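You operate a simulated robot arm through the tools that you are given. There is no shell and no other tool. Be economical: measure what you need, move in short steps, check, and stop when the job is done.

Carry out the task below with a simulated robot arm. There is one attempt and no reset: what you move stays moved.

JOB
Test the grey rack's bolt for hardness; rack it grey if the reading is OK, red if not.
Fine: OK is 32 to 39 HRC; raise the ram before the slide moves; leave the slide out.

Only the result counts: the job must be done as asked and must still hold three seconds after the hand-in. Knocking over, shifting, dropping, spilling or breaking anything else fails it.

ROBOT AND FRAMES
A 6-joint arm with a two-finger parallel gripper, fixed in place. Base frame: the origin is at the foot of the arm, x ahead of it, y to its left, z up; the work surface is at about z = 86. Readings come in cm, degrees, newtons and seconds.
With the tool pointing down near the work surface it reaches from about 26 to 68 cm from the base axis. Its first joint turns from -66.0 to 66.0 degrees. Payload 2.9 kg.
The tool frame sits at the grasp point between the pads (the TCP): z along the fingers, y along the line on which they close. The tips reach 3 cm beyond it. Largest opening 11 cm; finger width 2, thickness 1; the body of the gripper, 4.8 by 11.2 cm, starts 5.5 cm behind the TCP.
Orientation is told as [roll, pitch, yaw] about the base's x, y, z axes, in that order, counted from this pose: with the fingers straight down and closing along the base's y, the tool's x points along the base's -x, its y along +y and its z along -z.

CONTROLS
- The arm moves only by the tool apply_moves. Its arguments are lists of equal length, an entry for each row: "translation": the shift along the tool's x, y, z in cm, a list of three; "angular": the turn, a rotation vector about the tool's x, y, z in degrees, a list of three. In form: {"translation": [[tx, ty, tz], ...], "angular": [[ax, ay, az], ...]}. A call has 1 to 8 rows; each row is the pose to reach, as a shift and turn from the pose commanded when the call began, along the tool's axes at that moment. "jaw" is the gripper command, from -1 (shut) to 1 (fully open), values between in proportion, set as the call begins (left out, the last holds). Rows are played at 5 a second. More than 5 cm and 8.6 degrees between two rows, or a gripper value outside its range, and nothing of the call is played. A pose out of reach is approached as far as the arm can. The call stops where the force on the tool passes 70 N (or 10 N more than at its start, if that is more) or the arm is blocked; 0.2 s more then pass. Each finger travels about 10.8 cm/s and halts on what it meets, pressing with about 45 N; the grip force reading is that of the motor and also rises with nothing between the fingers. The clock runs only during rows and for 0.2 s after the last one: add rows that repeat a pose to give the fingers time. The reply holds the time, the measured pose of the TCP, the force on the tool along the base axes, the opening and the grip force, in the units named above and with some noise, with the torque about the TCP (base axes, N m) and any sound that the robot's microphone picked up, and new pictures: "views" is both (left out), scene, wrist or none.
- Cameras (640 x 400 px; columns grow to the right, rows downward): "scene" is fixed at [8.69, 43.08, 138.04]; the picture's right is [-0.70, -0.72, 0.00], its down [-0.37, 0.36, -0.86] and it looks along [0.61, -0.60, -0.52] (base axes); focal length 214 px, centre (320, 200). "wrist" rides on the gripper at [7.2, 1.7, -10.3] in the tool frame; the picture's right is [-0.23, 0.97, 0.00], its down [-0.76, -0.18, -0.62] and it looks along [-0.61, -0.14, 0.78] (tool axes); focal length 222 px, centre (320, 200). There is no depth. A picture from a camera that has moved, and an enlarged one, comes with that camera's place and axes in the base frame and with its lens. The place of the scene camera against the robot may be out by one fixed shift of up to 1.2 cm in any direction.
- inspect(camera, box): a new picture of the part [left, top, right, bottom] of that camera's present view, enlarged. No time passes.
- hand_in(): hands the job in; it is judged then, once.

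Work in short steps. Places have to be worked out from the pictures, the camera data and where the tool is seen: move nearer, look again, correct. Check each grasp and each placing, and mend what went wrong. You have 120 turns and 200 pictures in all, those below and enlarged ones among them. Open the gripper and draw the arm clear of the work before you hand the job in, unless the task says otherwise; then end with one line.

The tools are called by a JSON object that holds its "api" and its "payload". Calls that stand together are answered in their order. apply_moves: Moves the arm, as the interface text tells. Its arguments: {"type":"object","properties":{"translation":{"type":"array"},"angular":{"type":"array"},"jaw":{"type":"number"},"views":{"type":"string","enum":["both","scene","wrist","none"]}},"required":["translation","angular"]} The other tools are called the same way: inspect (camera, box) takes an enlarged picture of a part of a camera's view; hand_in () hands the job in.

At the start:

```text
t: 0.0
eef_pos: [29.99, 10.4, 132.07]
orientation: [-0.1, -0.2, -0.1]
wrist_force: [0.1, 0.0, 0.1]
wrist_torque: [0.02, 0.0, 0.01]
opening: 11.01
grasp_force: 0.0
```

scene: 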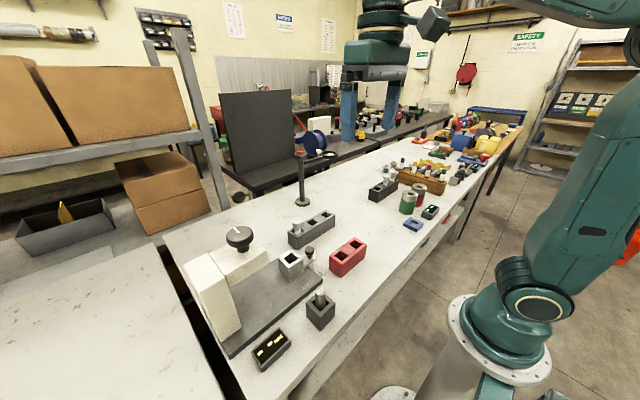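
wrist: 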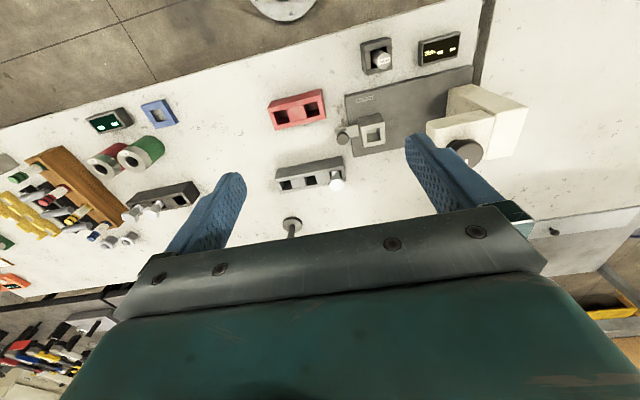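

I'll look closer at the tester and the racks before moving.

{"api": "inspect", "payload": {"camera": "scene", "box": [180, 200, 380, 380]}}

{"api": "inspect", "payload": {"camera": "wrist", "box": [250, 20, 550, 220]}}

```text
2.22 times, centred on (280, 290) of scene
camera zoom: at [8.69, 43.08, 138.04], right [-0.7, -0.72, 0.0], down [-0.37, 0.36, -0.86], along [0.61, -0.6, -0.52], focal length 477 px, centre (409, 0)
```

zoom: 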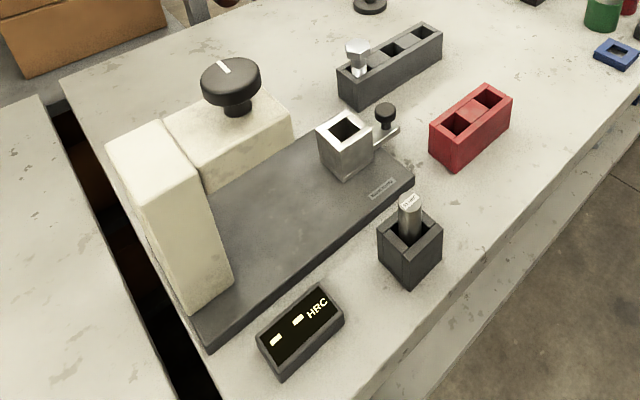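

```text
2.00 times, centred on (400, 120) of wrist
camera zoom: at [22.76, 12.12, 142.43], right [0.23, 0.97, 0.0], down [0.76, -0.18, 0.62], along [0.61, -0.14, -0.78], focal length 444 px, centre (160, 360)
```

zoom: 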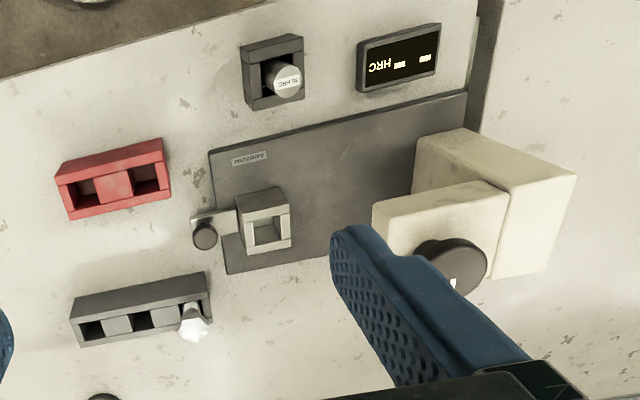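

I want to read the labels on the reference piece, plate and display.

{"api": "inspect", "payload": {"camera": "wrist", "box": [360, 35, 410, 75]}}

{"api": "inspect", "payload": {"camera": "scene", "box": [230, 215, 350, 290]}}

{"api": "inspect", "payload": {"camera": "scene", "box": [240, 280, 340, 370]}}

```text
10.00 times, centred on (385, 55) of wrist
camera zoom: at [22.76, 12.12, 142.43], right [0.23, 0.97, 0.0], down [0.76, -0.18, 0.62], along [0.61, -0.14, -0.78], focal length 2221 px, centre (-330, 1650)
```

zoom: 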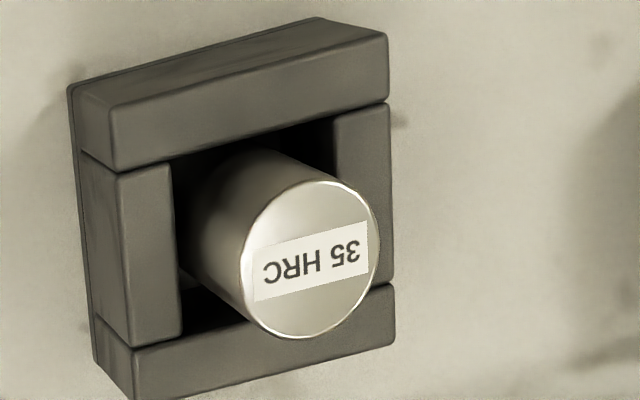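

```text
5.33 times, centred on (290, 252) of scene
camera zoom: at [8.69, 43.08, 138.04], right [-0.7, -0.72, 0.0], down [-0.37, 0.36, -0.86], along [0.61, -0.6, -0.52], focal length 1144 px, centre (480, -80)
```

zoom: 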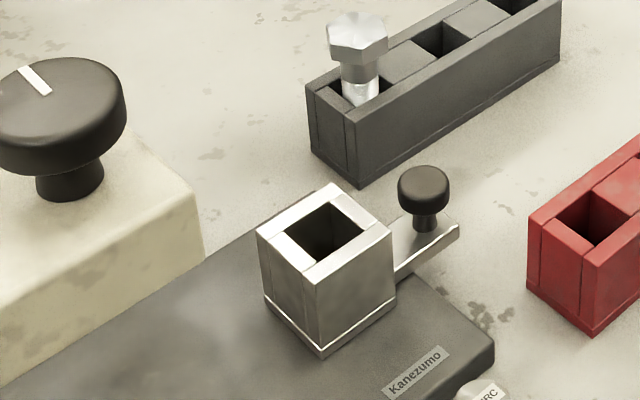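

```text
4.44 times, centred on (290, 325) of scene
camera zoom: at [8.69, 43.08, 138.04], right [-0.7, -0.72, 0.0], down [-0.37, 0.36, -0.86], along [0.61, -0.6, -0.52], focal length 953 px, centre (453, -356)
```

zoom: 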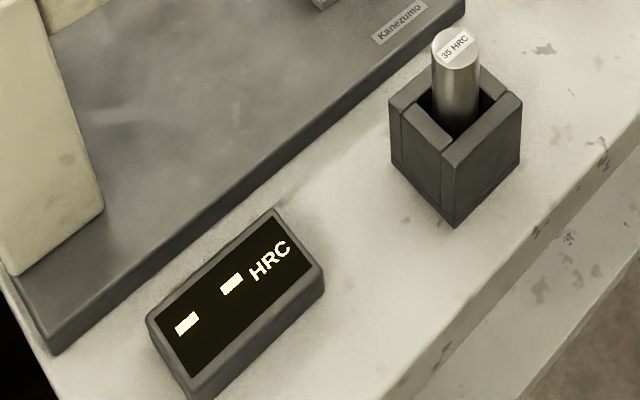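

The 35 HRC reference piece suggests the tester may have an offset, so I'll test it first. I estimate it at about (30.5, 21.9, top 97), so I'm moving above it to look closer.

{"api": "apply_moves", "payload": {"translation": [[0, 2.3, 4], [0, 4.6, 8], [0, 6.9, 12], [0, 9.2, 16], [-0.5, 11.5, 20], [-0.5, 11.5, 20]], "angular": [[0, 0, 0], [0, 0, 0], [0, 0, 0], [0, 0, 0], [0, 0, 0], [0, 0, 0]], "jaw": 0}}

```text
t: 1.4
eef_pos: [30.43, 22.09, 112.29]
orientation: [0.0, -0.1, 0.0]
wrist_force: [-0.2, -0.4, 0.0]
wrist_torque: [0.01, 0.0, 0.0]
opening: 5.48
grasp_force: 0.0
camera wrist: at [23.31, 23.79, 122.47], right [0.23, 0.97, 0.0], down [0.76, -0.18, 0.62], along [0.61, -0.14, -0.78], focal length 222 px, centre (320, 200)
```

scene: 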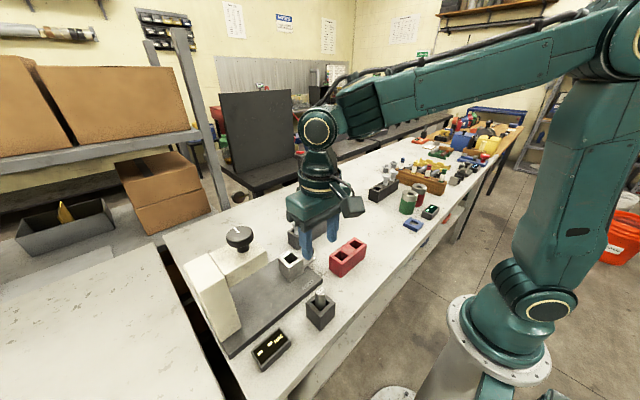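
wrist: 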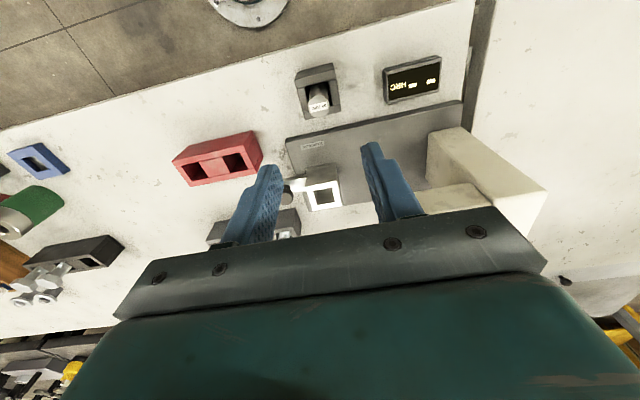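

{"api": "inspect", "payload": {"camera": "wrist", "box": [280, 60, 380, 122]}}

{"api": "inspect", "payload": {"camera": "wrist", "box": [190, 110, 430, 260]}}

```text
6.40 times, centred on (330, 91) of wrist
camera zoom: at [23.31, 23.79, 122.47], right [0.23, 0.97, 0.0], down [0.76, -0.18, 0.62], along [0.61, -0.14, -0.78], focal length 1422 px, centre (256, 898)
```

zoom: 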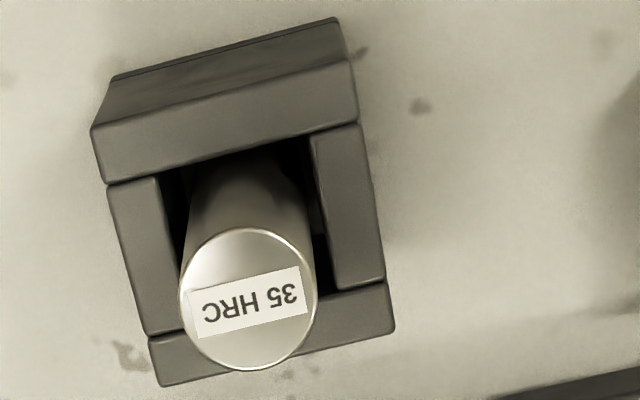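

```text
2.67 times, centred on (310, 185) of wrist
camera zoom: at [23.31, 23.79, 122.47], right [0.23, 0.97, 0.0], down [0.76, -0.18, 0.62], along [0.61, -0.14, -0.78], focal length 592 px, centre (347, 240)
```

zoom: 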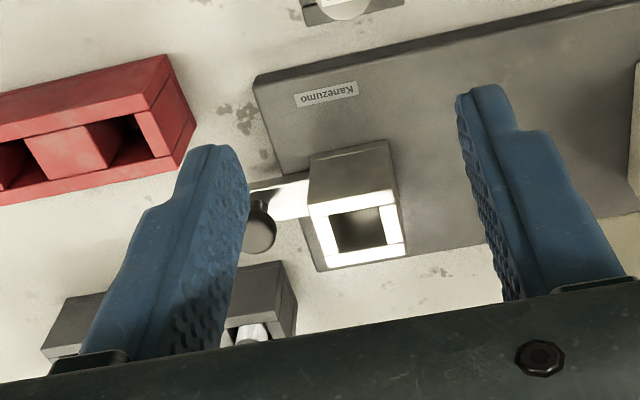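

Reference cylinder centre is about (30.7, 22.0), top z≈96, diameter 2.45; its block's top is about 91.6. I'm descending most of the way, then checking.

{"api": "apply_moves", "payload": {"translation": [[-0.2, 0, 4], [-0.2, 0, 8], [-0.2, 0, 12], [-0.2, 0, 13], [-0.2, 0, 13]], "angular": [[0, 0, 0], [0, 0, 0], [0, 0, 0], [0, 0, 0], [0, 0, 0]]}}

```text
t: 2.6
eef_pos: [30.7, 22.1, 98.97]
orientation: [0.0, -0.1, 0.0]
wrist_force: [0.5, 0.5, 0.4]
wrist_torque: [0.0, -0.02, 0.0]
opening: 5.54
grasp_force: 0.0
camera wrist: at [23.53, 23.71, 109.37], right [0.23, 0.97, 0.0], down [0.76, -0.18, 0.62], along [0.61, -0.14, -0.78], focal length 222 px, centre (320, 200)
```

scene: 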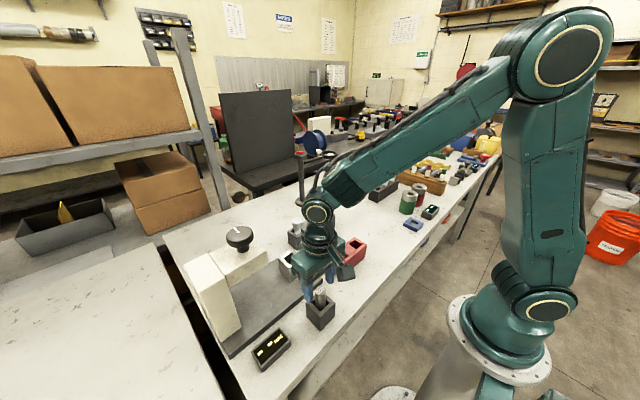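
wrist: 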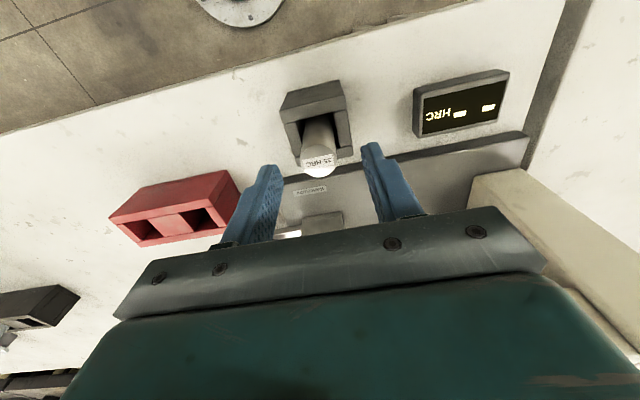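

Alignment looks good. Descending to TCP z≈95.3, then closing.

{"api": "apply_moves", "payload": {"translation": [[-0.1, 0, 2], [-0.1, 0, 3.7], [-0.1, 0, 3.7]], "angular": [[0, 0, 0], [0, 0, 0], [0, 0, 0]], "views": "wrist"}}

{"api": "apply_moves", "payload": {"translation": [[0, 0, 0], [0, 0, 0], [0, 0, 0]], "angular": [[0, 0, 0], [0, 0, 0], [0, 0, 0]], "jaw": -1, "views": "both"}}

```text
t: 3.4
eef_pos: [30.74, 22.06, 95.25]
orientation: [0.0, 0.0, 0.0]
wrist_force: [0.6, 0.2, 0.9]
wrist_torque: [-0.03, -0.02, 0.03]
opening: 5.48
grasp_force: 0.0
camera wrist: at [23.57, 23.73, 105.63], right [0.23, 0.97, 0.0], down [0.76, -0.18, 0.62], along [0.61, -0.14, -0.78], focal length 222 px, centre (320, 200)
```

wrist: 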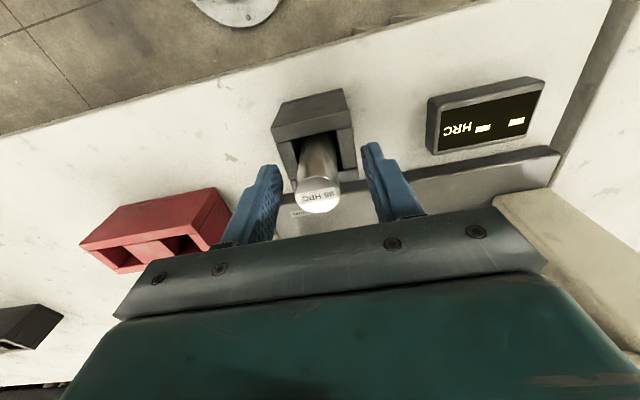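

```text
t: 4.2
eef_pos: [30.74, 22.12, 95.41]
orientation: [-0.1, -0.1, 0.2]
wrist_force: [0.2, 0.5, 0.0]
wrist_torque: [-0.19, -0.02, 0.02]
opening: 2.42
grasp_force: 45.0
camera wrist: at [23.57, 23.73, 105.64], right [0.23, 0.97, 0.0], down [0.76, -0.18, 0.62], along [0.61, -0.14, -0.78], focal length 222 px, centre (320, 200)
```

scene: 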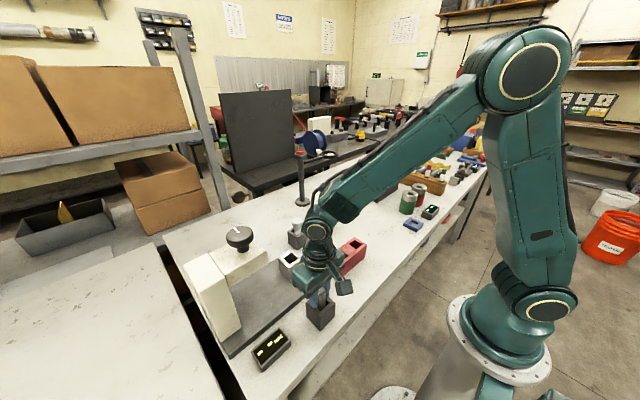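
wrist: 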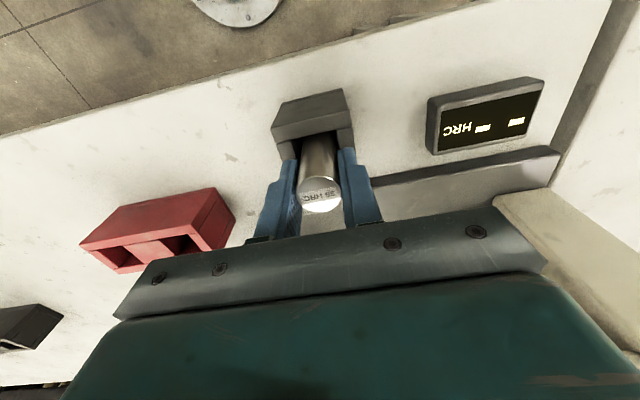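

The reference is gripped (opening 2.42). I'm lifting straight up, then turning the gripper so its thin side faces the tester head.

{"api": "apply_moves", "payload": {"translation": [[0, 0, -4], [0, 0, -8], [0, 0, -12], [0, -0.5, -15], [-1, -1, -15], [-2, -1.5, -15], [-3, -2, -15], [-4, -2.5, -15]], "angular": [[0, 0, 0], [0, 0, 0], [0, 0, 0], [0, 0, -8], [0, 0, -16], [0, 0, -24], [0, 0, -32], [0, 0, -40]], "views": "both"}}

```text
t: 6.0
eef_pos: [34.85, 19.58, 110.4]
orientation: [0.0, -0.1, 40.2]
wrist_force: [-0.1, -0.2, -5.0]
wrist_torque: [0.07, 0.0, -0.01]
opening: 2.44
grasp_force: 45.3
camera wrist: at [28.22, 16.06, 120.73], right [-0.46, 0.89, 0.0], down [0.7, 0.36, 0.62], along [0.56, 0.28, -0.78], focal length 222 px, centre (320, 200)
```

scene: 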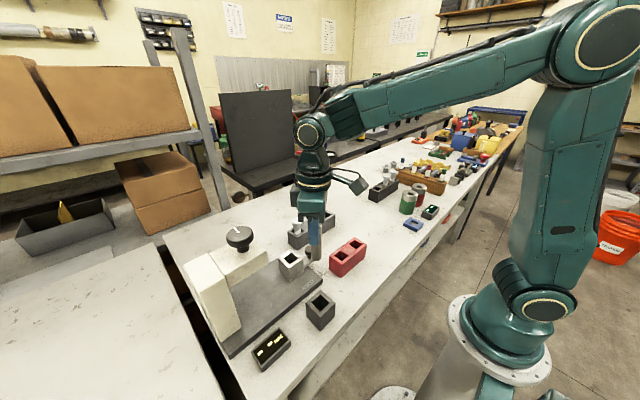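
wrist: 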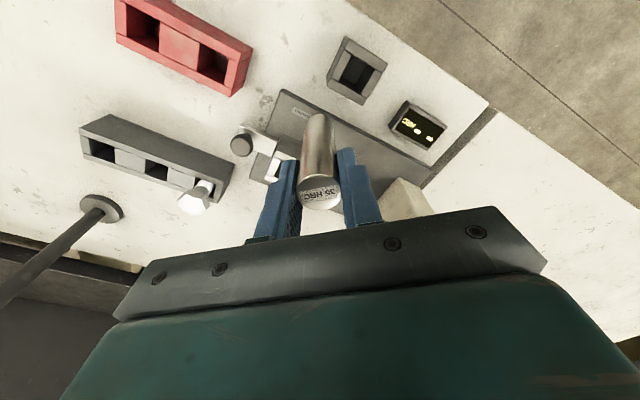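

Now finishing the turn to 90° while moving above the nest at about (45.5, 19.4).

{"api": "apply_moves", "payload": {"translation": [[-1.4, -1.15, 0], [-2.8, -2.3, 0], [-4.2, -3.45, 0], [-5.6, -4.6, 0], [-7, -5.8, 0], [-8.2, -6.88, 0], [-8.2, -6.88, 0]], "angular": [[0, 0, -8.4], [0, 0, -16.8], [0, 0, -25], [0, 0, -33.4], [0, 0, -41.8], [0, 0, -50], [0, 0, -50]], "views": "both"}}

```text
t: 7.6
eef_pos: [45.51, 19.46, 110.51]
orientation: [-0.1, 0.0, 90.0]
wrist_force: [-0.5, -0.2, -4.8]
wrist_torque: [0.05, 0.07, -0.01]
opening: 2.42
grasp_force: 45.5
camera wrist: at [43.79, 12.2, 120.77], right [-0.97, 0.22, 0.0], down [0.17, 0.76, 0.62], along [0.14, 0.61, -0.78], focal length 222 px, centre (320, 200)
```

scene: 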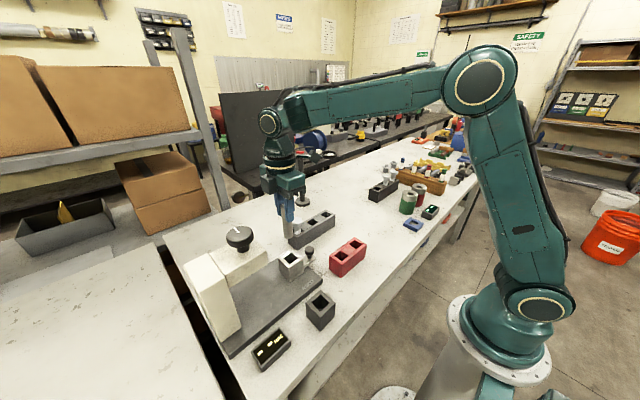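
wrist: 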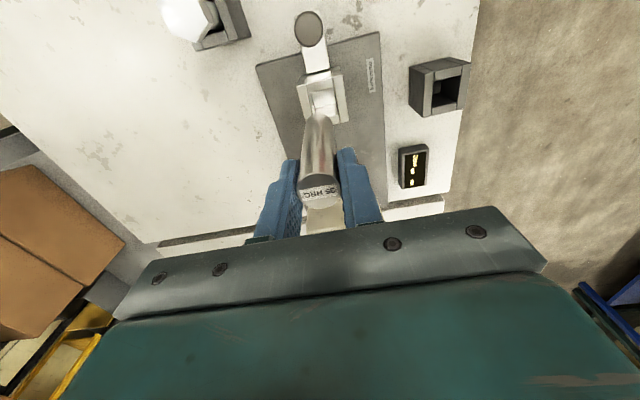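

{"api": "inspect", "payload": {"camera": "wrist", "box": [250, 0, 390, 215]}}

{"api": "inspect", "payload": {"camera": "scene", "box": [180, 180, 340, 300]}}

```text
1.86 times, centred on (320, 108) of wrist
camera zoom: at [43.79, 12.2, 120.77], right [-0.97, 0.22, 0.0], down [0.17, 0.76, 0.62], along [0.14, 0.61, -0.78], focal length 413 px, centre (320, 372)
```

zoom: 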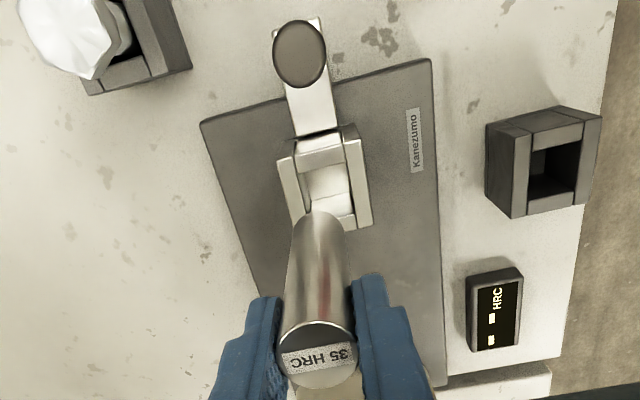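

```text
3.33 times, centred on (260, 240) of scene
camera zoom: at [8.7, 43.08, 138.04], right [-0.7, -0.72, 0.0], down [-0.37, 0.36, -0.86], along [0.61, -0.6, -0.52], focal length 715 px, centre (520, 67)
```

zoom: 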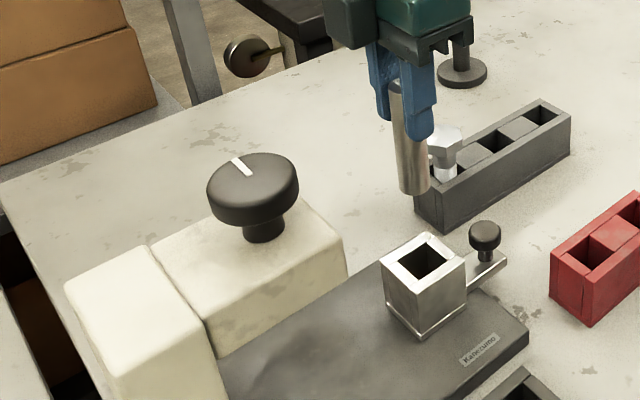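

Nest centre about (45.2, 19.4) with top ≈93.6; the cylinder bottom is ~9.6 below the TCP. Lowering to just above the rim to compare.

{"api": "apply_moves", "payload": {"translation": [[0, 0.25, 3], [0, 0.25, 6], [0, 0.25, 6]], "angular": [[0, 0, 0], [0, 0, 0], [0, 0, 0]], "views": "none"}}

{"api": "inspect", "payload": {"camera": "wrist", "box": [240, 20, 400, 220]}}

{"api": "inspect", "payload": {"camera": "scene", "box": [240, 180, 340, 280]}}

```text
t: 8.4
eef_pos: [45.1, 19.52, 104.28]
orientation: [-0.1, 0.0, 90.0]
wrist_force: [0.5, -0.7, -4.6]
wrist_torque: [-0.01, -0.05, 0.0]
opening: 2.42
grasp_force: 45.4
```

```text
2.00 times, centred on (320, 120) of wrist
camera zoom: at [43.43, 12.21, 114.68], right [-0.97, 0.23, 0.0], down [0.18, 0.76, 0.62], along [0.14, 0.61, -0.78], focal length 444 px, centre (320, 360)
```

zoom: 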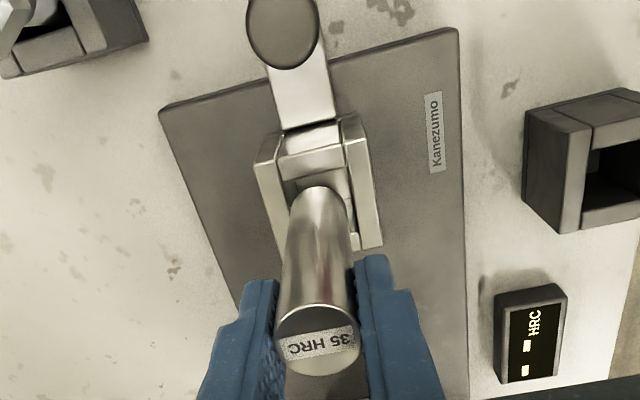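

```text
4.00 times, centred on (290, 230) of scene
camera zoom: at [8.69, 43.08, 138.04], right [-0.7, -0.72, 0.0], down [-0.37, 0.36, -0.86], along [0.61, -0.6, -0.52], focal length 858 px, centre (440, 80)
```

zoom: 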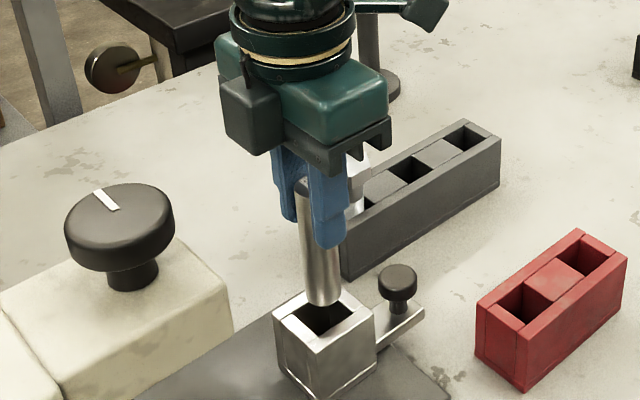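

Cylinder and nest hole line up. Lowering into the nest in steps while watching the force.

{"api": "apply_moves", "payload": {"translation": [[0, 0.05, 2], [0, 0.05, 4], [0, 0.05, 4]], "angular": [[0, 0, 0], [0, 0, 0], [0, 0, 0]], "views": "scene"}}

{"api": "apply_moves", "payload": {"translation": [[0, 0, 0.7], [0, 0, 1.2], [0, 0, 1.2]], "angular": [[0, 0, 0], [0, 0, 0], [0, 0, 0]], "views": "none"}}

{"api": "inspect", "payload": {"camera": "scene", "box": [240, 180, 340, 280]}}

```text
t: 9.2
eef_pos: [45.11, 19.6, 100.89]
orientation: [-0.7, -0.3, 90.1]
wrist_force: [2.1, 9.9, 36.5]
wrist_torque: [-0.01, 0.1, 0.11]
opening: 2.4
grasp_force: 45.0
```

scene: 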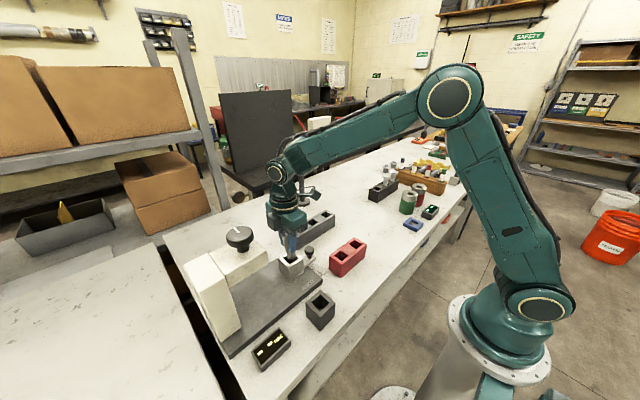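

```text
t: 10.0
eef_pos: [45.24, 19.65, 99.6]
orientation: [-0.4, -0.2, 90.3]
wrist_force: [-3.9, 7.5, 37.1]
wrist_torque: [-0.22, 0.53, -0.12]
opening: 2.4
grasp_force: 44.8
```

```text
4.00 times, centred on (290, 230) of scene
camera zoom: at [8.62, 43.08, 138.05], right [-0.7, -0.72, 0.0], down [-0.37, 0.36, -0.86], along [0.61, -0.6, -0.52], focal length 858 px, centre (440, 80)
```

zoom: 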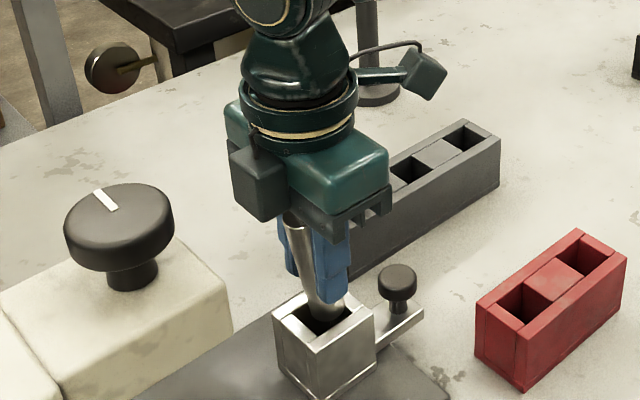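

The cylinder caught the rim and tilted in the grip. Raising it and looking again.

{"api": "apply_moves", "payload": {"translation": [[0, 0, -2], [0, 0, -4.5], [0, 0, -4.5]], "angular": [[0, 0, 0], [0, 0, 0], [0, 0, 0]], "views": "none"}}

{"api": "inspect", "payload": {"camera": "scene", "box": [240, 180, 340, 280]}}

{"api": "inspect", "payload": {"camera": "wrist", "box": [240, 20, 400, 220]}}

```text
t: 10.8
eef_pos: [45.22, 19.47, 103.74]
orientation: [0.1, 0.0, 90.0]
wrist_force: [0.1, -0.1, -4.7]
wrist_torque: [0.05, 0.01, 0.02]
opening: 2.39
grasp_force: 44.6
```

```text
4.00 times, centred on (290, 230) of scene
camera zoom: at [8.69, 43.08, 138.04], right [-0.7, -0.72, 0.0], down [-0.37, 0.36, -0.86], along [0.61, -0.6, -0.52], focal length 858 px, centre (440, 80)
```

zoom: 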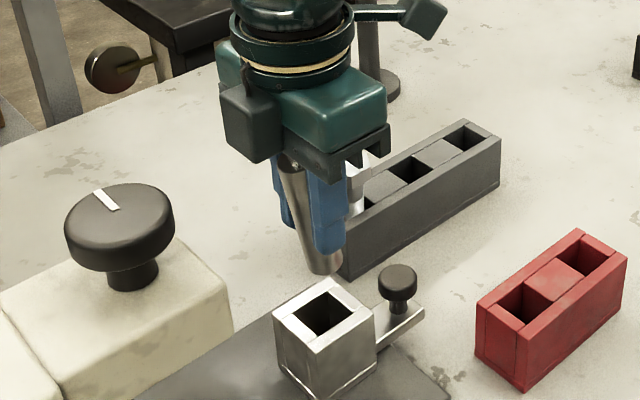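

```text
2.00 times, centred on (320, 120) of wrist
camera zoom: at [43.56, 12.19, 114.08], right [-0.97, 0.23, 0.0], down [0.18, 0.76, 0.62], along [0.14, 0.61, -0.78], focal length 444 px, centre (320, 360)
```

zoom: 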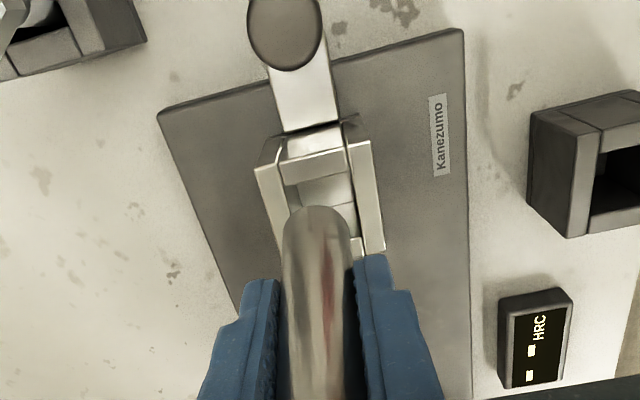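

The cylinder slid up and tilted in the grip (top toward +y). I'll measure the tilt and plan to regrasp it by standing it on a free spot.

{"api": "inspect", "payload": {"camera": "scene", "box": [295, 205, 345, 255]}}

{"api": "apply_moves", "payload": {"translation": [[0, 0, -3], [0, 0, -6], [0, 0, -6]], "angular": [[0, 0, 0], [0, 0, 0], [0, 0, 0]], "views": "none"}}

{"api": "inspect", "payload": {"camera": "scene", "box": [250, 160, 350, 260]}}

{"api": "inspect", "payload": {"camera": "wrist", "box": [160, 0, 480, 300]}}

```text
8.00 times, centred on (320, 230) of scene
camera zoom: at [8.69, 43.08, 138.04], right [-0.7, -0.72, 0.0], down [-0.37, 0.36, -0.86], along [0.61, -0.6, -0.52], focal length 1716 px, centre (320, -40)
```

zoom: 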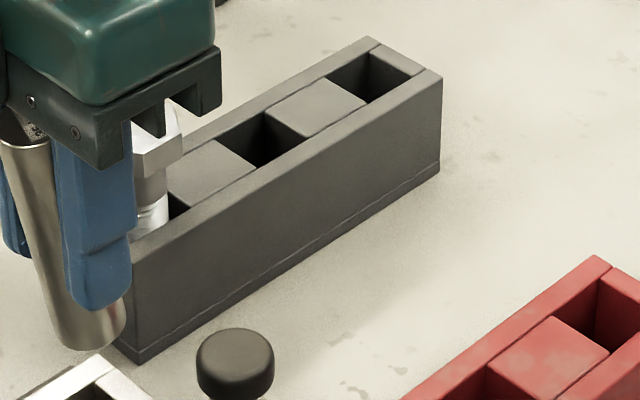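

```text
t: 11.6
eef_pos: [45.24, 19.61, 110.04]
orientation: [0.0, -0.1, 90.0]
wrist_force: [0.6, -0.4, -4.4]
wrist_torque: [-0.01, 0.04, 0.02]
opening: 2.4
grasp_force: 44.6
```

```text
4.00 times, centred on (300, 210) of scene
camera zoom: at [8.69, 43.08, 138.04], right [-0.7, -0.72, 0.0], down [-0.37, 0.36, -0.86], along [0.61, -0.6, -0.52], focal length 858 px, centre (400, 160)
```

zoom: 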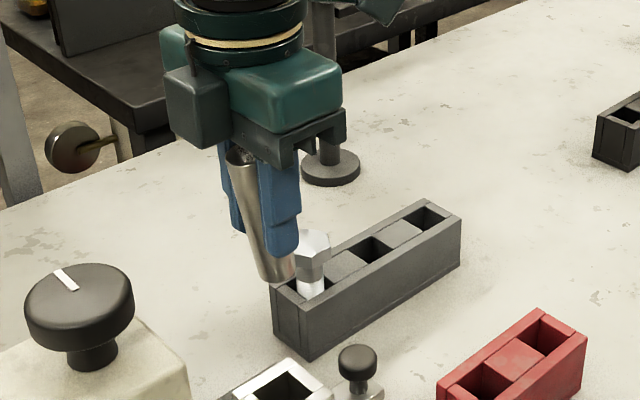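

```text
1.33 times, centred on (320, 150) of wrist
camera zoom: at [43.62, 12.22, 120.26], right [-0.97, 0.23, 0.0], down [0.18, 0.76, 0.62], along [0.14, 0.61, -0.78], focal length 296 px, centre (320, 267)
```

zoom: 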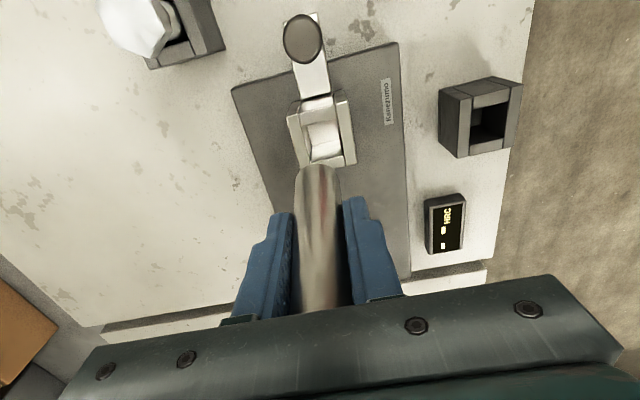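

Tilt is about 10.5°, and the bottom is ~4.2 below the TCP. I'm moving to the free bench spot around (57, 20), compensating the tilt on the way.

{"api": "apply_moves", "payload": {"translation": [[0, -3, 0], [0, -6, 0], [0, -9, 0], [-0.6, -11.75, 0], [-0.6, -11.75, 4], [-0.6, -11.75, 8], [-0.6, -11.75, 12], [-0.6, -11.75, 12]], "angular": [[0, -3, 0], [0, -6, 0], [0, -9, 0], [0, -10.5, 0], [0, -10.5, 0], [0, -10.5, 0], [0, -10.5, 0], [0, -10.5, 0]], "views": "both"}}

{"api": "inspect", "payload": {"camera": "scene", "box": [210, 150, 310, 250]}}

```text
t: 13.4
eef_pos: [59.46, 20.86, 98.41]
orientation: [0.0, -10.5, 90.0]
wrist_force: [1.2, -0.5, -4.9]
wrist_torque: [-0.03, -0.03, -0.01]
opening: 2.38
grasp_force: 45.3
out of reach, approached as far as the arm can: row 4, 6, 7, 8
camera wrist: at [57.83, 11.73, 107.26], right [-0.97, 0.22, 0.04], down [0.18, 0.64, 0.75], along [0.14, 0.74, -0.66], focal length 222 px, centre (320, 200)
```

scene: 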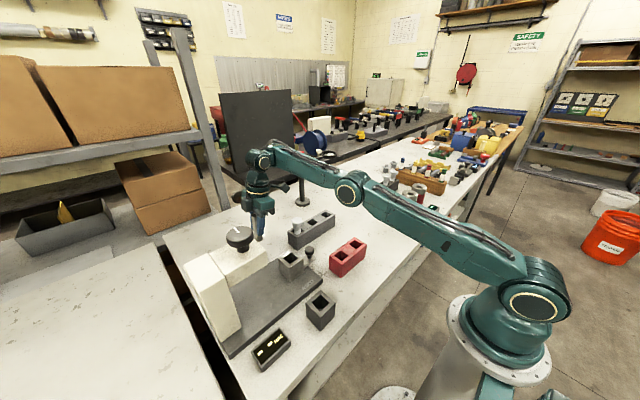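
wrist: 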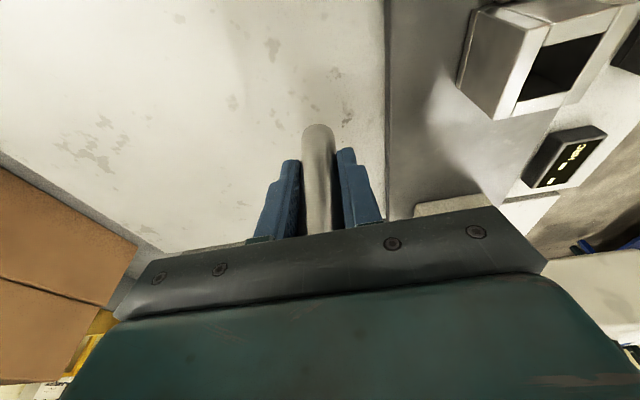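

```text
4.00 times, centred on (260, 200) of scene
camera zoom: at [8.7, 43.08, 138.04], right [-0.7, -0.72, 0.0], down [-0.37, 0.36, -0.86], along [0.61, -0.6, -0.52], focal length 858 px, centre (560, 200)
```

zoom: 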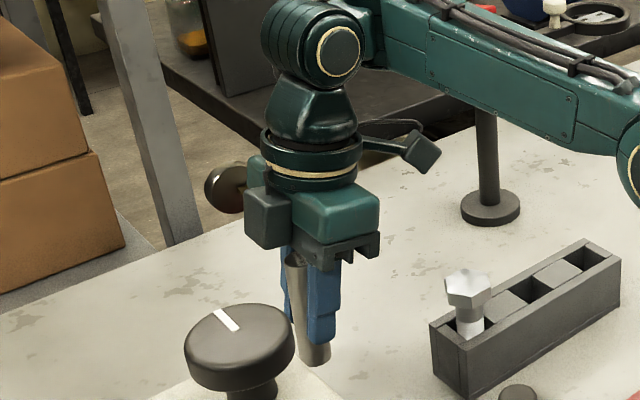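

Out of reach there with the tilt, and x drifted to 59.5. I'll come back to about x=54.5 and check the pose before lowering.

{"api": "apply_moves", "payload": {"translation": [[0, 2.5, 0], [0, 2.5, 0]], "angular": [[0, 0, 0], [0, 0, 0]], "views": "none"}}

```text
t: 14.0
eef_pos: [59.19, 21.13, 98.91]
orientation: [0.0, -10.4, 90.1]
wrist_force: [0.6, -0.2, -4.1]
wrist_torque: [-0.01, 0.03, 0.0]
opening: 2.39
grasp_force: 45.1
out of reach, approached as far as the arm can: row 1, 2
```

The arm hits some limit low here with this tilt. I'm going back up, where it was reachable, and will use a nearer spot.

{"api": "apply_moves", "payload": {"translation": [[-0.73, 0, -3.93], [-1.46, 0, -7.86], [-1.46, 0, -7.86]], "angular": [[0, 0, 0], [0, 0, 0], [0, 0, 0]], "views": "scene"}}

```text
t: 14.8
eef_pos: [58.54, 19.26, 105.56]
orientation: [-0.1, -10.6, 90.2]
wrist_force: [0.0, -0.2, -4.6]
wrist_torque: [-0.01, 0.01, 0.01]
opening: 2.41
grasp_force: 44.8
out of reach, approached as far as the arm can: row 2, 3
```

scene: 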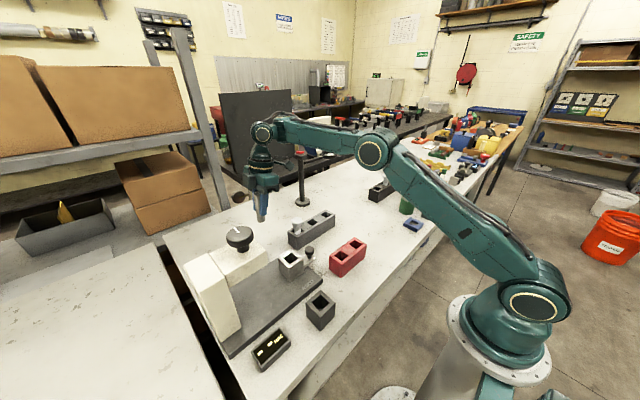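

{"api": "apply_moves", "payload": {"translation": [[-0.2, 3, -1], [-0.4, 6, -2], [-0.4, 9, -2], [-0.4, 11, -2], [-0.4, 11, -2]], "angular": [[0, 0, 0], [0, 0, 0], [0, 0, 0], [0, 0, 0], [0, 0, 0]], "views": "none"}}

```text
t: 16.0
eef_pos: [47.38, 19.13, 107.58]
orientation: [-0.2, -10.6, 90.2]
wrist_force: [-0.5, -0.3, -4.7]
wrist_torque: [0.01, 0.03, -0.03]
opening: 2.4
grasp_force: 45.2
```

Reachable again. Now moving to the near spot at about (33, 14).

{"api": "apply_moves", "payload": {"translation": [[1, 3, -0.2], [2, 6, -0.4], [3, 9, -0.6], [4, 12, -0.8], [5.1, 14.4, -0.95], [5.8, 14.4, 3], [6.56, 14.4, 6.9], [6.56, 14.4, 6.9]], "angular": [[0, 0, 0], [0, 0, 0], [0, 0, 0], [0, 0, 0], [0, 0, 0], [0, 0, 0], [0, 0, 0], [0, 0, 0]], "views": "both"}}

{"api": "inspect", "payload": {"camera": "scene", "box": [270, 200, 390, 320]}}

```text
t: 17.8
eef_pos: [33.14, 13.77, 99.37]
orientation: [0.0, -10.5, 90.1]
wrist_force: [0.1, 0.7, -4.5]
wrist_torque: [-0.02, 0.03, -0.03]
opening: 2.39
grasp_force: 44.7
camera wrist: at [31.51, 4.78, 108.15], right [-0.97, 0.22, 0.04], down [0.18, 0.64, 0.75], along [0.14, 0.74, -0.66], focal length 222 px, centre (320, 200)
```

scene: 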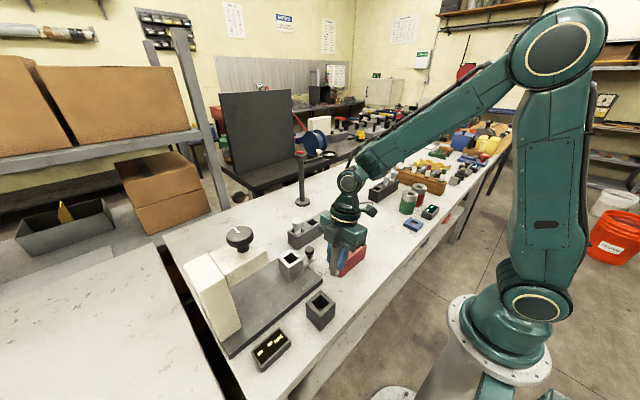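
wrist: 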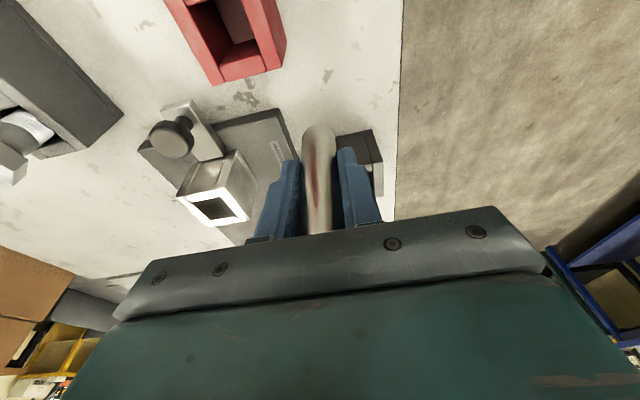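

```text
3.33 times, centred on (330, 260) of scene
camera zoom: at [8.69, 43.08, 138.04], right [-0.7, -0.72, 0.0], down [-0.37, 0.36, -0.86], along [0.61, -0.6, -0.52], focal length 715 px, centre (287, 0)
```

zoom: 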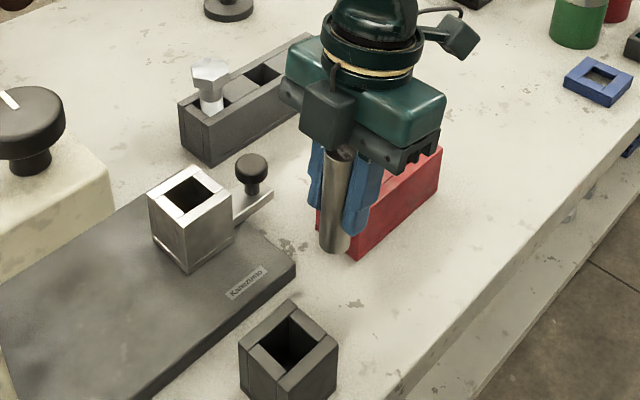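

The cylinder now stands close to vertical. Lowering to the bench.

{"api": "apply_moves", "payload": {"translation": [[0.64, 0, 3.44], [1.27, 0, 6.88], [1.4, 0, 7.6], [1.4, 0, 7.6]], "angular": [[0, 0, 0], [0, 0, 0], [0, 0, 0], [0, 0, 0]], "views": "none"}}

{"api": "inspect", "payload": {"camera": "scene", "box": [290, 220, 390, 320]}}

```text
t: 18.8
eef_pos: [32.97, 14.05, 91.73]
orientation: [-0.2, -10.5, 90.1]
wrist_force: [-4.1, -3.4, 12.9]
wrist_torque: [-0.29, 0.2, -0.01]
opening: 2.41
grasp_force: 44.9
```

```text
4.00 times, centred on (340, 270) of scene
camera zoom: at [8.67, 43.07, 138.05], right [-0.7, -0.72, 0.0], down [-0.37, 0.36, -0.86], along [0.61, -0.6, -0.52], focal length 858 px, centre (240, -80)
```

zoom: 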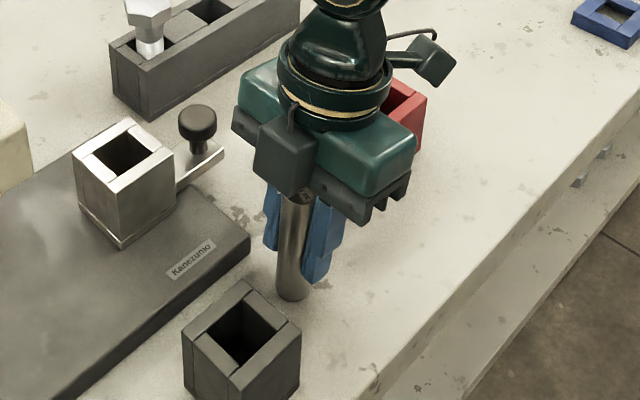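

Contact with the bench. A slight press to seat it flat, then opening.

{"api": "apply_moves", "payload": {"translation": [[0.05, 0, 0.25], [0.05, 0, 0.25]], "angular": [[0, 0, 0], [0, 0, 0]], "views": "none"}}

{"api": "apply_moves", "payload": {"translation": [[0, 0, 0], [0, 0, 0], [0, 0, 0]], "angular": [[0, 0, 0], [0, 0, 0], [0, 0, 0]], "jaw": -0.2, "views": "both"}}

{"api": "inspect", "payload": {"camera": "scene", "box": [290, 220, 390, 320]}}

```text
t: 19.4
eef_pos: [33.19, 13.98, 91.58]
orientation: [-0.3, -10.7, 90.2]
wrist_force: [-3.6, 1.5, 38.1]
wrist_torque: [-0.23, 0.35, -0.05]
opening: 2.41
grasp_force: 45.2
```

```text
t: 20.2
eef_pos: [33.06, 13.9, 91.33]
orientation: [-0.1, -10.6, 90.1]
wrist_force: [-0.3, 0.2, -0.3]
wrist_torque: [0.02, -0.04, 0.02]
opening: 4.4
grasp_force: 0.0
camera wrist: at [31.43, 4.91, 100.27], right [-0.97, 0.22, 0.04], down [0.18, 0.64, 0.75], along [0.14, 0.74, -0.66], focal length 222 px, centre (320, 200)
```

scene: 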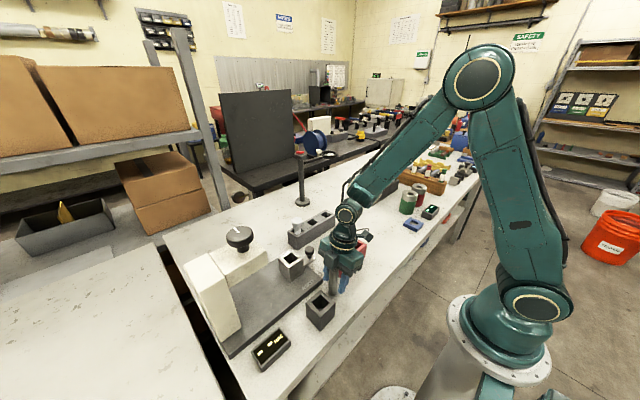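
wrist: 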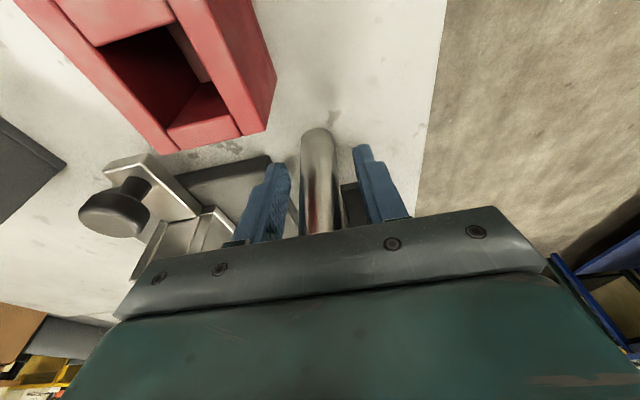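

```text
4.00 times, centred on (340, 270) of scene
camera zoom: at [8.69, 43.08, 138.04], right [-0.7, -0.72, 0.0], down [-0.37, 0.36, -0.86], along [0.61, -0.6, -0.52], focal length 858 px, centre (240, -80)
```

zoom: 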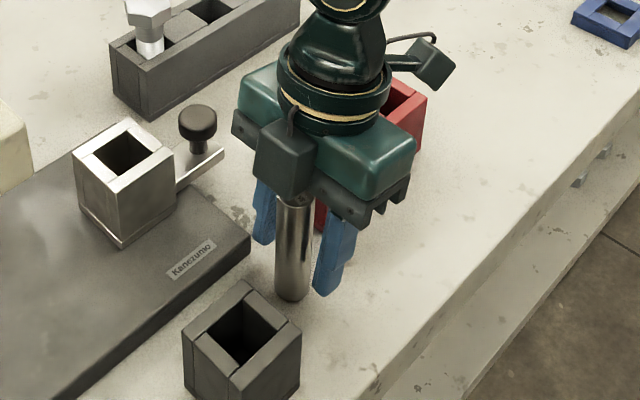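

It stands upright on the bench. Rising vertically, then removing the tilt.

{"api": "apply_moves", "payload": {"translation": [[-0.73, 0, -3.93], [-1.46, 0, -7.86], [-2.1, 0, -11.3], [-2.1, 0, -11.3], [-2.1, 0, -11.3], [-2.1, 0, -11.3]], "angular": [[0, 0, 0], [0, 0, 0], [0, 0, 0], [0, 5.3, 0], [0, 10.5, 0], [0, 10.5, 0]], "views": "both"}}

{"api": "inspect", "payload": {"camera": "wrist", "box": [240, 60, 400, 220]}}

```text
t: 21.6
eef_pos: [33.14, 13.97, 103.02]
orientation: [-0.1, 0.0, 90.1]
wrist_force: [0.2, -0.1, 0.5]
wrist_torque: [0.02, 0.05, -0.01]
opening: 4.4
grasp_force: 0.1
camera wrist: at [31.46, 6.68, 113.33], right [-0.97, 0.23, 0.0], down [0.18, 0.76, 0.62], along [0.14, 0.61, -0.78], focal length 222 px, centre (320, 200)
```

scene: 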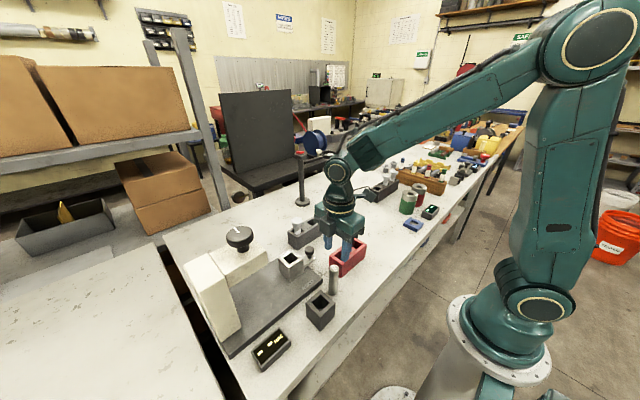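
wrist: 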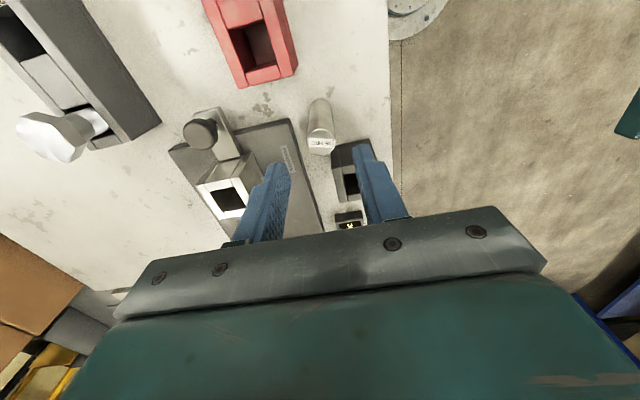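

```text
2.50 times, centred on (320, 140) of wrist
camera zoom: at [31.46, 6.68, 113.33], right [-0.97, 0.23, 0.0], down [0.18, 0.76, 0.62], along [0.14, 0.61, -0.78], focal length 555 px, centre (320, 350)
```

zoom: 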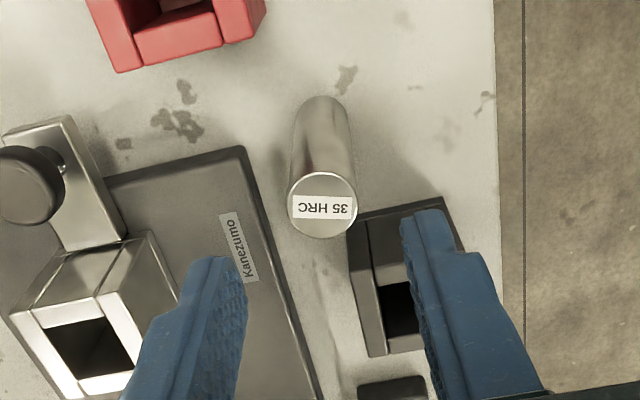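

The cylinder is at about (33.05, 14.6), top z≈95. I'm shifting to it and regrasping high.

{"api": "apply_moves", "payload": {"translation": [[-0.6, 0, 0], [-0.6, 0, 4], [-0.6, 0, 7], [-0.6, 0, 7]], "angular": [[0, 0, 0], [0, 0, 0], [0, 0, 0], [0, 0, 0]], "views": "none"}}

{"api": "inspect", "payload": {"camera": "wrist", "box": [240, 80, 400, 240]}}

{"api": "inspect", "payload": {"camera": "scene", "box": [290, 220, 390, 320]}}

```text
t: 22.6
eef_pos: [32.94, 14.66, 95.94]
orientation: [-0.1, 0.0, 90.0]
wrist_force: [0.2, 0.3, -0.6]
wrist_torque: [0.0, -0.03, -0.04]
opening: 4.41
grasp_force: 0.0
```

```text
2.50 times, centred on (320, 160) of wrist
camera zoom: at [31.39, 7.27, 106.28], right [-0.97, 0.23, 0.0], down [0.18, 0.76, 0.62], along [0.14, 0.61, -0.78], focal length 555 px, centre (320, 300)
```

zoom: 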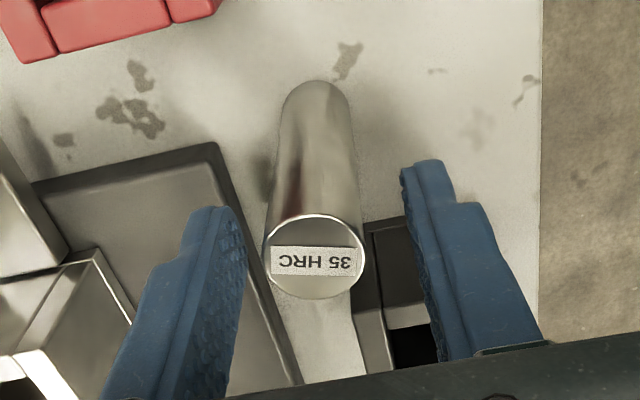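

```text
4.00 times, centred on (340, 270) of scene
camera zoom: at [8.69, 43.08, 138.04], right [-0.7, -0.72, 0.0], down [-0.37, 0.36, -0.86], along [0.61, -0.6, -0.52], focal length 858 px, centre (240, -80)
```

zoom: 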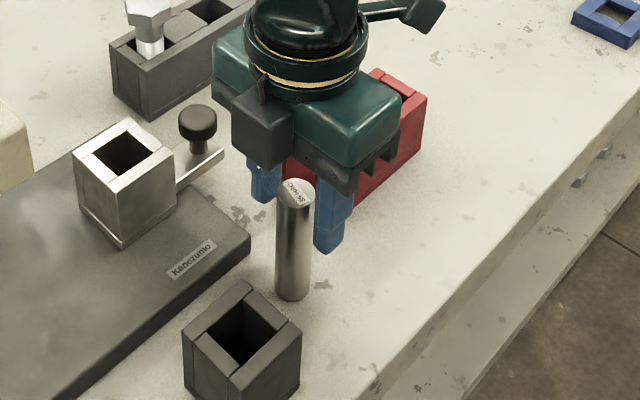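

Top z≈95 confirmed; the cylinder sits 0.3 further in +y than the TCP. Correcting, lowering 1.8 and closing.

{"api": "apply_moves", "payload": {"translation": [[-0.3, -0.05, 0], [-0.3, -0.05, 1.8], [-0.3, -0.05, 1.8]], "angular": [[0, 0, 0], [0, 0, 0], [0, 0, 0]], "views": "none"}}

{"api": "apply_moves", "payload": {"translation": [[0, 0, 0], [0, 0, 0], [0, 0, 0]], "angular": [[0, 0, 0], [0, 0, 0], [0, 0, 0]], "jaw": -1, "views": "none"}}

{"api": "apply_moves", "payload": {"translation": [[0, 0, -3], [0, 0, -6], [0, 0, -10], [0, 0, -13], [0, 0, -13]], "angular": [[0, 0, 0], [0, 0, 0], [0, 0, 0], [0, 0, 0], [0, 0, 0]], "views": "none"}}

{"api": "inspect", "payload": {"camera": "wrist", "box": [160, 0, 480, 240]}}

{"api": "inspect", "payload": {"camera": "scene", "box": [270, 190, 370, 290]}}

```text
t: 23.4
eef_pos: [33.13, 14.82, 94.28]
orientation: [-0.1, 0.0, 90.2]
wrist_force: [0.0, 0.7, 0.8]
wrist_torque: [0.0, 0.0, 0.0]
opening: 4.41
grasp_force: 0.0
```

```text
t: 24.2
eef_pos: [33.0, 14.92, 94.38]
orientation: [-0.2, 0.0, 90.0]
wrist_force: [1.9, 0.1, -0.5]
wrist_torque: [-0.02, -0.08, -0.01]
opening: 2.4
grasp_force: 45.3
```

```text
t: 25.4
eef_pos: [33.22, 14.83, 107.21]
orientation: [0.0, -0.1, 90.1]
wrist_force: [0.0, 0.8, -4.4]
wrist_torque: [0.02, -0.03, 0.01]
opening: 2.39
grasp_force: 45.1
```

```text
1.67 times, centred on (320, 120) of wrist
camera zoom: at [31.54, 7.6, 117.45], right [-0.97, 0.23, 0.0], down [0.18, 0.76, 0.62], along [0.14, 0.61, -0.78], focal length 370 px, centre (320, 333)
```

zoom: 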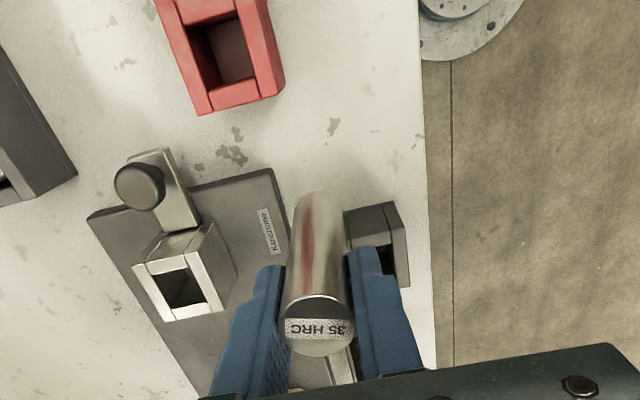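

```text
4.00 times, centred on (320, 240) of scene
camera zoom: at [8.69, 43.08, 138.04], right [-0.7, -0.72, 0.0], down [-0.37, 0.36, -0.86], along [0.61, -0.6, -0.52], focal length 858 px, centre (320, 40)
```

zoom: 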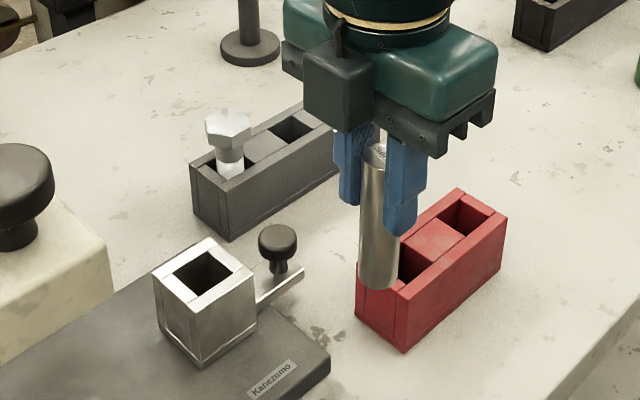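

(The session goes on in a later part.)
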